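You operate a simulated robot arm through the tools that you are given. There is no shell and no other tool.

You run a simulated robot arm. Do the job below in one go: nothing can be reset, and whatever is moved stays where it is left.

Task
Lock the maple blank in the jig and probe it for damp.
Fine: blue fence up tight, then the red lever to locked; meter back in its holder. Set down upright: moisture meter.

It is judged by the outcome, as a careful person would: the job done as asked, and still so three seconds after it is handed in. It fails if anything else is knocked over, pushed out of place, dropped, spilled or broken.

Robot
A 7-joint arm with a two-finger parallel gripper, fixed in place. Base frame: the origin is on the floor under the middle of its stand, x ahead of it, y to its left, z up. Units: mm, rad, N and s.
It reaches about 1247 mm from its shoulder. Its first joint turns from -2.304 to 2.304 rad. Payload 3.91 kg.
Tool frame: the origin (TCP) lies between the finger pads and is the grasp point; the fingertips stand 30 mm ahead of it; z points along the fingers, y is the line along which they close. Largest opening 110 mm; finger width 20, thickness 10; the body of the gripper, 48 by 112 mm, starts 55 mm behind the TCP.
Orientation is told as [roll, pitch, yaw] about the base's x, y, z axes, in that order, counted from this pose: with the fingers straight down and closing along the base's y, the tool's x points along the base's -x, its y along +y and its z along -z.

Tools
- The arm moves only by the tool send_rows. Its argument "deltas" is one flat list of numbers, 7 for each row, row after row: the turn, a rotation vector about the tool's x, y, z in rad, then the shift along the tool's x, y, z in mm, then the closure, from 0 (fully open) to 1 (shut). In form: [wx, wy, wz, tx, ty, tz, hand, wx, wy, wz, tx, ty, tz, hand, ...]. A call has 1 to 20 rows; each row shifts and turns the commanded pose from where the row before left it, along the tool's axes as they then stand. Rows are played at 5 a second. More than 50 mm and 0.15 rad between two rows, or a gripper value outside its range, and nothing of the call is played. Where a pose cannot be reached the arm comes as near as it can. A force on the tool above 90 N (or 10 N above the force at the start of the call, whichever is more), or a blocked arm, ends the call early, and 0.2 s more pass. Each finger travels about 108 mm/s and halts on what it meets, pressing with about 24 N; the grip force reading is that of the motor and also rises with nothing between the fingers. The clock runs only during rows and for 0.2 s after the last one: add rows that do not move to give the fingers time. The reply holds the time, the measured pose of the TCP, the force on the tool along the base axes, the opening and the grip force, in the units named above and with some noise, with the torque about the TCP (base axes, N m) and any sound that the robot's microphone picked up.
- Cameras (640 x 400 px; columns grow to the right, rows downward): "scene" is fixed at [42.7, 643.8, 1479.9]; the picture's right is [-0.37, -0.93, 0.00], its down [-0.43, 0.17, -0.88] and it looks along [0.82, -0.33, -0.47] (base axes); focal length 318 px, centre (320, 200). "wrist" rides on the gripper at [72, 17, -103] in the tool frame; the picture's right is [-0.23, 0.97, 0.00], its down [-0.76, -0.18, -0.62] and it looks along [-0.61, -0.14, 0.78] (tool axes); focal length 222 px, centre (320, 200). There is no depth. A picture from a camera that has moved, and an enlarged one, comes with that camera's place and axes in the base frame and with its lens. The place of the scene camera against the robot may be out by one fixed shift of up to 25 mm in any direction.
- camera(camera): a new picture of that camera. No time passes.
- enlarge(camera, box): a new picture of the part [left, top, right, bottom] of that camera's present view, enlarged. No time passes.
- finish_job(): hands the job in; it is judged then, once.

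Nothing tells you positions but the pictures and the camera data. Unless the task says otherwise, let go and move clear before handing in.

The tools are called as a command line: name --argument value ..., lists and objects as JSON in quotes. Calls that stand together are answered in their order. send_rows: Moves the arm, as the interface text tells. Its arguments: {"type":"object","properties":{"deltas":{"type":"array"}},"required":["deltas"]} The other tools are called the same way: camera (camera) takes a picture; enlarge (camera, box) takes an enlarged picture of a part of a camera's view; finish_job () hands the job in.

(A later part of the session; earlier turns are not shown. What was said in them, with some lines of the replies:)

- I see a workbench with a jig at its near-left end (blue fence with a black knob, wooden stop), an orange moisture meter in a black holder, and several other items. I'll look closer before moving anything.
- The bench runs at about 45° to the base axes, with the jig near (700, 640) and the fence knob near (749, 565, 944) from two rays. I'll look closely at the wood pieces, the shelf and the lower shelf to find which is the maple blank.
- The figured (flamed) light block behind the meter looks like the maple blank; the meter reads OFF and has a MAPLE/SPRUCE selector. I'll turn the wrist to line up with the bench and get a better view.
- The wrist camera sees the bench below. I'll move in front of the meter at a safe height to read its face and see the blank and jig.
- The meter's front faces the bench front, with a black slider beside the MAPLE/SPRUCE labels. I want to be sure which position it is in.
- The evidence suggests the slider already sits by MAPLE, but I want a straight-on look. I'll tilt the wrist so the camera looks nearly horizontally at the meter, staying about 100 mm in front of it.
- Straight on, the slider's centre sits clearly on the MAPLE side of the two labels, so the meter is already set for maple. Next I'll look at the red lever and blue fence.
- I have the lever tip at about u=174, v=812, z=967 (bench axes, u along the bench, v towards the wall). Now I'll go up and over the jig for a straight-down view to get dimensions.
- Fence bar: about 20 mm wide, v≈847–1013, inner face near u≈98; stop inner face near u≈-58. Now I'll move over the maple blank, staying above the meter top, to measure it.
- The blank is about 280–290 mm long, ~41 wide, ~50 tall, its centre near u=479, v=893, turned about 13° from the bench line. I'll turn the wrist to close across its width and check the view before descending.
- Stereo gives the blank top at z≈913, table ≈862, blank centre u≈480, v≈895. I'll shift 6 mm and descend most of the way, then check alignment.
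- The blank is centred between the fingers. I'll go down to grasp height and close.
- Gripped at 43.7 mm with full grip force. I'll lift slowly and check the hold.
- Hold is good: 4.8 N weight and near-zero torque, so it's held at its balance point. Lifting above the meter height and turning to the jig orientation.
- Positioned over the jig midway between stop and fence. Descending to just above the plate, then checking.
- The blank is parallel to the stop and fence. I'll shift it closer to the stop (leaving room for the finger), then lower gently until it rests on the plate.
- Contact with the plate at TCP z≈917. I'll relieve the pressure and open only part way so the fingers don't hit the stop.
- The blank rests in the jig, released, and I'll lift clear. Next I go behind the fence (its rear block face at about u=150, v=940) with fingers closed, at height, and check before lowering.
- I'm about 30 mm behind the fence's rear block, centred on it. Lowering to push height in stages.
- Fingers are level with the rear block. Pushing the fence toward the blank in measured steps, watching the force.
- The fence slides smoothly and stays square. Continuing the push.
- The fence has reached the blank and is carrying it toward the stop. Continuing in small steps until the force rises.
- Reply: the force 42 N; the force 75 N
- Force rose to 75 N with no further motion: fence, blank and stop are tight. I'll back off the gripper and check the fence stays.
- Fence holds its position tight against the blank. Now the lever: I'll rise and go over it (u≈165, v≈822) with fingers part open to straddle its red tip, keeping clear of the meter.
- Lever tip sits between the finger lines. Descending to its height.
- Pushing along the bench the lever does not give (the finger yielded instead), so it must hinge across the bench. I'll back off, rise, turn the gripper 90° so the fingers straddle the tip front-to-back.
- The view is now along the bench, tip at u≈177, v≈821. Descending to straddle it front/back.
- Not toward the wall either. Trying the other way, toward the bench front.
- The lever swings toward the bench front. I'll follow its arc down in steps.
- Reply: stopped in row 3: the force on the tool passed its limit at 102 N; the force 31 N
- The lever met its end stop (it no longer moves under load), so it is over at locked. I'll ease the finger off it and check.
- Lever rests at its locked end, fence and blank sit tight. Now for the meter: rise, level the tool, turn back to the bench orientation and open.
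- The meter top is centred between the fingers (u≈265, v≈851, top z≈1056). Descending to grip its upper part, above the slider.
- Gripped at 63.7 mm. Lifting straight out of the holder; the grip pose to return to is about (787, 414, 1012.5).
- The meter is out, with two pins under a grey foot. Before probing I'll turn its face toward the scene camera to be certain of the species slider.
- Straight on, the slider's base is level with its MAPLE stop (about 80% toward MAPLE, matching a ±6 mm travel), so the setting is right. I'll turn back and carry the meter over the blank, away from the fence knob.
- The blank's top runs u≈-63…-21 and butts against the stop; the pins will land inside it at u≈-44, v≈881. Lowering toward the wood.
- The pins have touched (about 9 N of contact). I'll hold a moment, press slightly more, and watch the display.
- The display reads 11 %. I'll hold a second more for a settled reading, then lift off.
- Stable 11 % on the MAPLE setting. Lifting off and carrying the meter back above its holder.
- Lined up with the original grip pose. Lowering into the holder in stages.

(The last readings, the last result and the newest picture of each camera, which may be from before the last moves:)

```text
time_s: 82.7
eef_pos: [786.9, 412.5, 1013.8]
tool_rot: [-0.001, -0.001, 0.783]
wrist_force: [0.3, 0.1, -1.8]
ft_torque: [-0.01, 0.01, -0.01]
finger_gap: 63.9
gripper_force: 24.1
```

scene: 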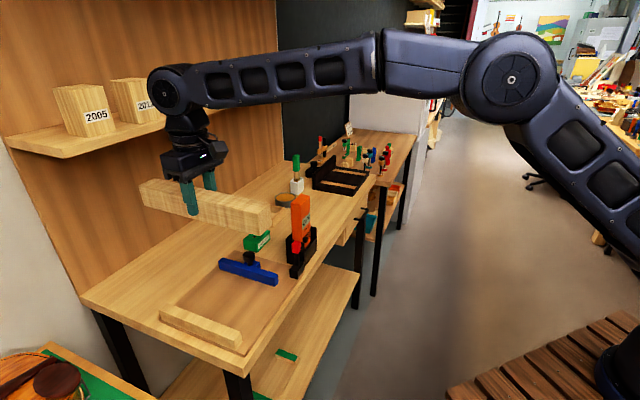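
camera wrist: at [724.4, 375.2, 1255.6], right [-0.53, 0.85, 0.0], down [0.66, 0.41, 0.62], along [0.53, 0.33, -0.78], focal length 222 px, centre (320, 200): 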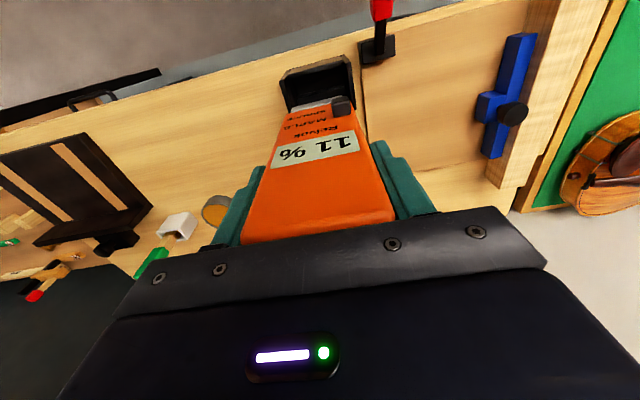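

send_rows --deltas '[0, 0, 0, 0, 0, 1, 0.7, 0, 0, 0, 0, 0, 0, 0.7]'

send_rows --deltas '[0, 0, 0, 0, 0, 1, 0.7, 0, 0, 0, 0, 0, 0, 0.7]'

enlarge --camera "scene" --box '[260, 180, 340, 280]'

```text
time_s: 83.3
eef_pos: [787.5, 412.4, 1013.7]
tool_rot: [-0.001, -0.002, 0.783]
wrist_force: [0.5, 0.5, -2.1]
ft_torque: [-0.01, -0.01, -0.01]
finger_gap: 64.0
gripper_force: 23.9
```

```text
time_s: 83.9
eef_pos: [786.7, 413.6, 1012.3]
tool_rot: [0.001, 0.0, 0.784]
wrist_force: [-1.4, -3.5, 6.6]
ft_torque: [-0.21, 0.43, 0.09]
finger_gap: 63.9
gripper_force: 23.9
```

```text
4.00 times, centred on (300, 230) of scene
camera zoom: at [42.7, 643.8, 1479.9], right [-0.37, -0.93, 0.0], down [-0.43, 0.17, -0.88], along [0.82, -0.33, -0.47], focal length 1271 px, centre (400, 80)
```

zoom: 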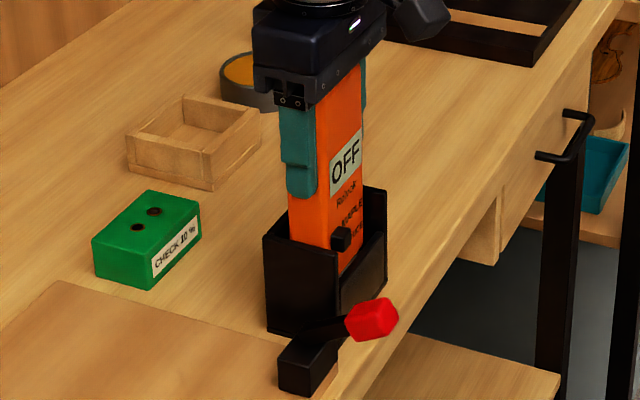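

The meter is seated at its original height and its display has gone back to OFF. Easing the pressure and releasing.

send_rows --deltas '[0, 0, 0, 0, 0, -0.8, 0.7, 0, 0, 0, 0, 0, 0, 0.7, 0, 0, 0, 0, 0, 0, 0.38, 0, 0, 0, 0, 0, 0, 0.34, 0, 0, 0, 0, 0, 0, 0.2, 0, 0, 0, 0, 0, 0, 0.1, 0, 0, 0, 0, 0, 0, 0.1]'

camera --camera "wrist"

enlarge --camera "scene" --box '[260, 180, 340, 280]'

```text
time_s: 85.5
eef_pos: [787.2, 412.9, 1013.9]
tool_rot: [0.0, 0.001, 0.784]
wrist_force: [0.1, 0.6, 0.1]
ft_torque: [0.0, 0.01, 0.0]
finger_gap: 99.1
gripper_force: 0.0
```

```text
taken
camera wrist: at [723.3, 374.0, 1116.6], right [-0.53, 0.85, 0.0], down [0.67, 0.41, 0.62], along [0.53, 0.33, -0.78], focal length 222 px, centre (320, 200)
```

wrist: 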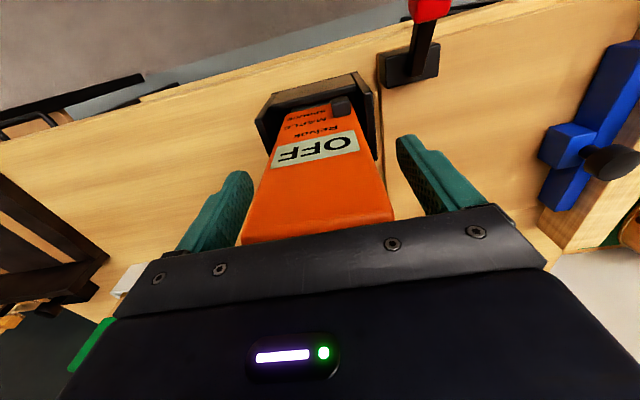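

```text
4.00 times, centred on (300, 230) of scene
camera zoom: at [42.7, 643.8, 1479.9], right [-0.37, -0.93, 0.0], down [-0.43, 0.17, -0.88], along [0.82, -0.33, -0.47], focal length 1271 px, centre (400, 80)
```

zoom: 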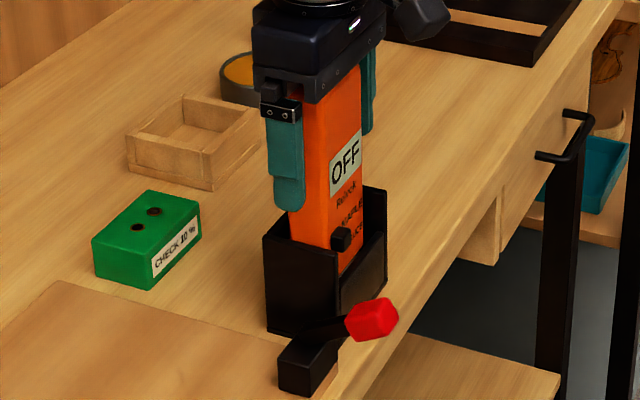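

Released; the meter stands upright in its holder. Rising straight up and clear, then a final check of the jig.

send_rows --deltas '[0, 0, 0, 0, 0, -20, 0.1, 0, 0, 0, 0, 0, -40, 0.1, 0, 0, 0, 0, 0, -45, 0.1, 0, 0, 0, 0, 0, -45, 0.1, 0, 0, 0, 0, 40, 0, 0.1, 0, 0, 0, 0, 44, 0, 0.1, 0, 0, 0, 0, 44, 0, 0.1, 0, 0, 0, 0, 44, 0, 0.1, 0, 0, 0, 0, 0, 0, 0.1]'

camera --camera "wrist"

camera --camera "scene"

enlarge --camera "scene" --box '[140, 190, 340, 350]'

enlarge --camera "wrist" --box '[240, 0, 460, 200]'

```text
time_s: 87.5
eef_pos: [667.4, 537.2, 1161.8]
tool_rot: [0.0, 0.001, 0.783]
wrist_force: [0.0, 0.4, 0.1]
ft_torque: [0.02, 0.02, -0.01]
finger_gap: 98.9
gripper_force: 0.1
```

```text
taken
camera wrist: at [603.1, 496.7, 1265.6], right [-0.53, 0.85, 0.0], down [0.67, 0.41, 0.62], along [0.53, 0.33, -0.78], focal length 222 px, centre (320, 200)
```

wrist: 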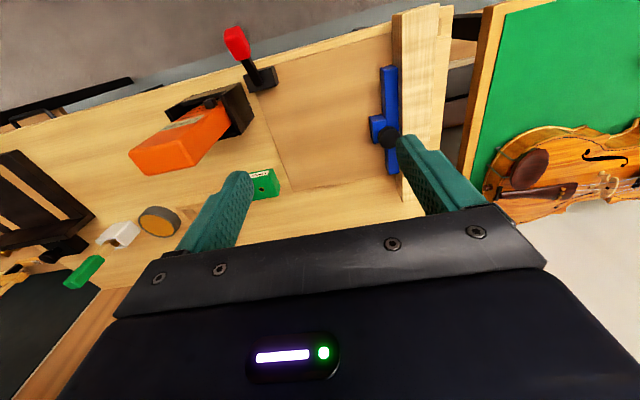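

```text
taken
```

scene: 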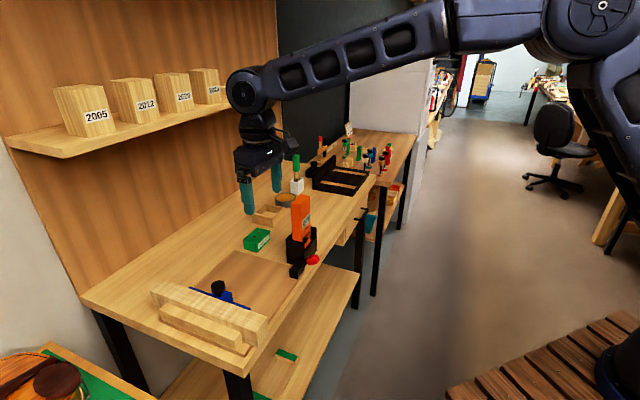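

```text
2.50 times, centred on (240, 270) of scene
camera zoom: at [42.7, 643.8, 1479.9], right [-0.37, -0.93, 0.0], down [-0.43, 0.17, -0.88], along [0.82, -0.33, -0.47], focal length 795 px, centre (520, 25)
```

zoom: 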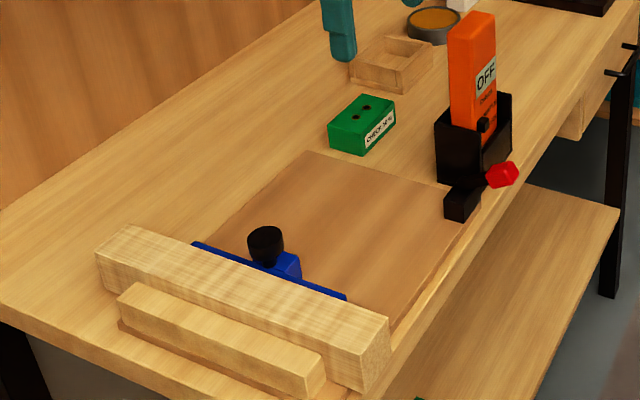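

```text
2.00 times, centred on (350, 100) of wrist
camera zoom: at [603.1, 496.7, 1265.6], right [-0.53, 0.85, 0.0], down [0.67, 0.41, 0.62], along [0.53, 0.33, -0.78], focal length 444 px, centre (260, 400)
```

zoom: 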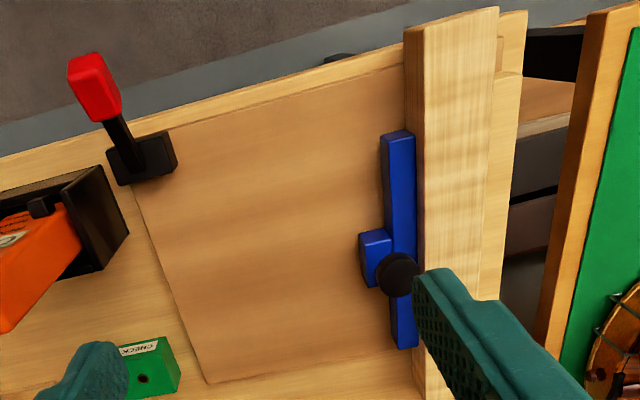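

send_rows --deltas '[0, 0, 0, -20, 40, 0, 0.1, 0, 0, 0, -20, 40, 0, 0.1, 0, 0, 0, -10, 30, 0, 0.1, 0, 0, 0, 0, 0, 0, 0.1]'

enlarge --camera "wrist" --box '[220, 0, 420, 200]'

enlarge --camera "scene" --box '[260, 180, 340, 280]'

enlarge --camera "scene" --box '[145, 260, 275, 350]'

```text
time_s: 88.5
eef_pos: [624.8, 647.7, 1162.5]
tool_rot: [0.0, 0.001, 0.783]
wrist_force: [-0.2, -0.9, -0.1]
ft_torque: [-0.01, 0.01, -0.03]
finger_gap: 99.0
gripper_force: 0.1
```

```text
2.00 times, centred on (320, 100) of wrist
camera zoom: at [561.2, 608.5, 1266.3], right [-0.53, 0.85, 0.0], down [0.67, 0.41, 0.62], along [0.53, 0.33, -0.78], focal length 444 px, centre (320, 400)
```

zoom: 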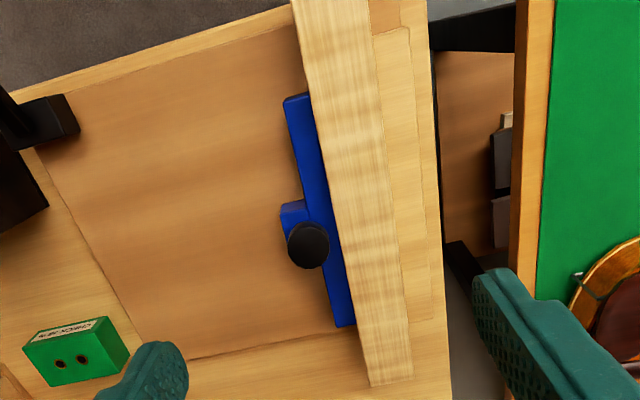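

```text
4.00 times, centred on (300, 230) of scene
camera zoom: at [42.7, 643.8, 1479.9], right [-0.37, -0.93, 0.0], down [-0.43, 0.17, -0.88], along [0.82, -0.33, -0.47], focal length 1271 px, centre (400, 80)
```

zoom: 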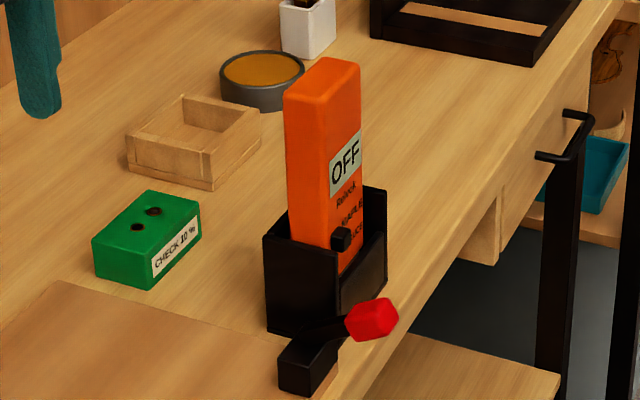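

```text
4.44 times, centred on (210, 305) of scene
camera zoom: at [42.7, 643.8, 1479.9], right [-0.37, -0.93, 0.0], down [-0.43, 0.17, -0.88], along [0.82, -0.33, -0.47], focal length 1413 px, centre (809, -267)
```

zoom: 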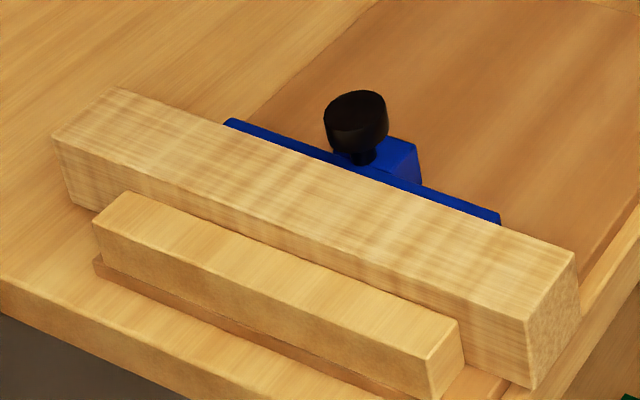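

Final check: the blank is held between stop and fence with no visible gap, and the red lever is over at its end stop. The meter read 11 % on MAPLE and is back upright in its holder. Nothing else looks disturbed and the gripper is clear, so I'm handing in.

finish_job

```text
The job is handed in.
```

The maple blank is clamped in the jig and was probed for damp: the meter read **11 %** on its MAPLE setting. I have handed the job in.

- **Blank and fence:** the blank lies flat against the stop. I pushed the blue fence against it until the push reached about 75 N and nothing moved further. It stayed put when I backed off.
- **Red lever:** I swung it toward the front of the bench until it stopped moving, and took that end stop as locked. The jig shows no lock marking that I could see. My first tries, along the bench and toward the wall, met resistance and did not move it. The last push at the end stop reached about 102 N and tripped the arm's force limit, but the lever and its block did not shift.
- **Moisture meter:** I checked that the slider was on MAPLE, then pressed the pins into the top of the blank for about two seconds and got a steady reading. The meter is back upright in its holder, and its display has returned to OFF.

Nothing else on the bench appears moved, and the gripper is open and clear above the jig.
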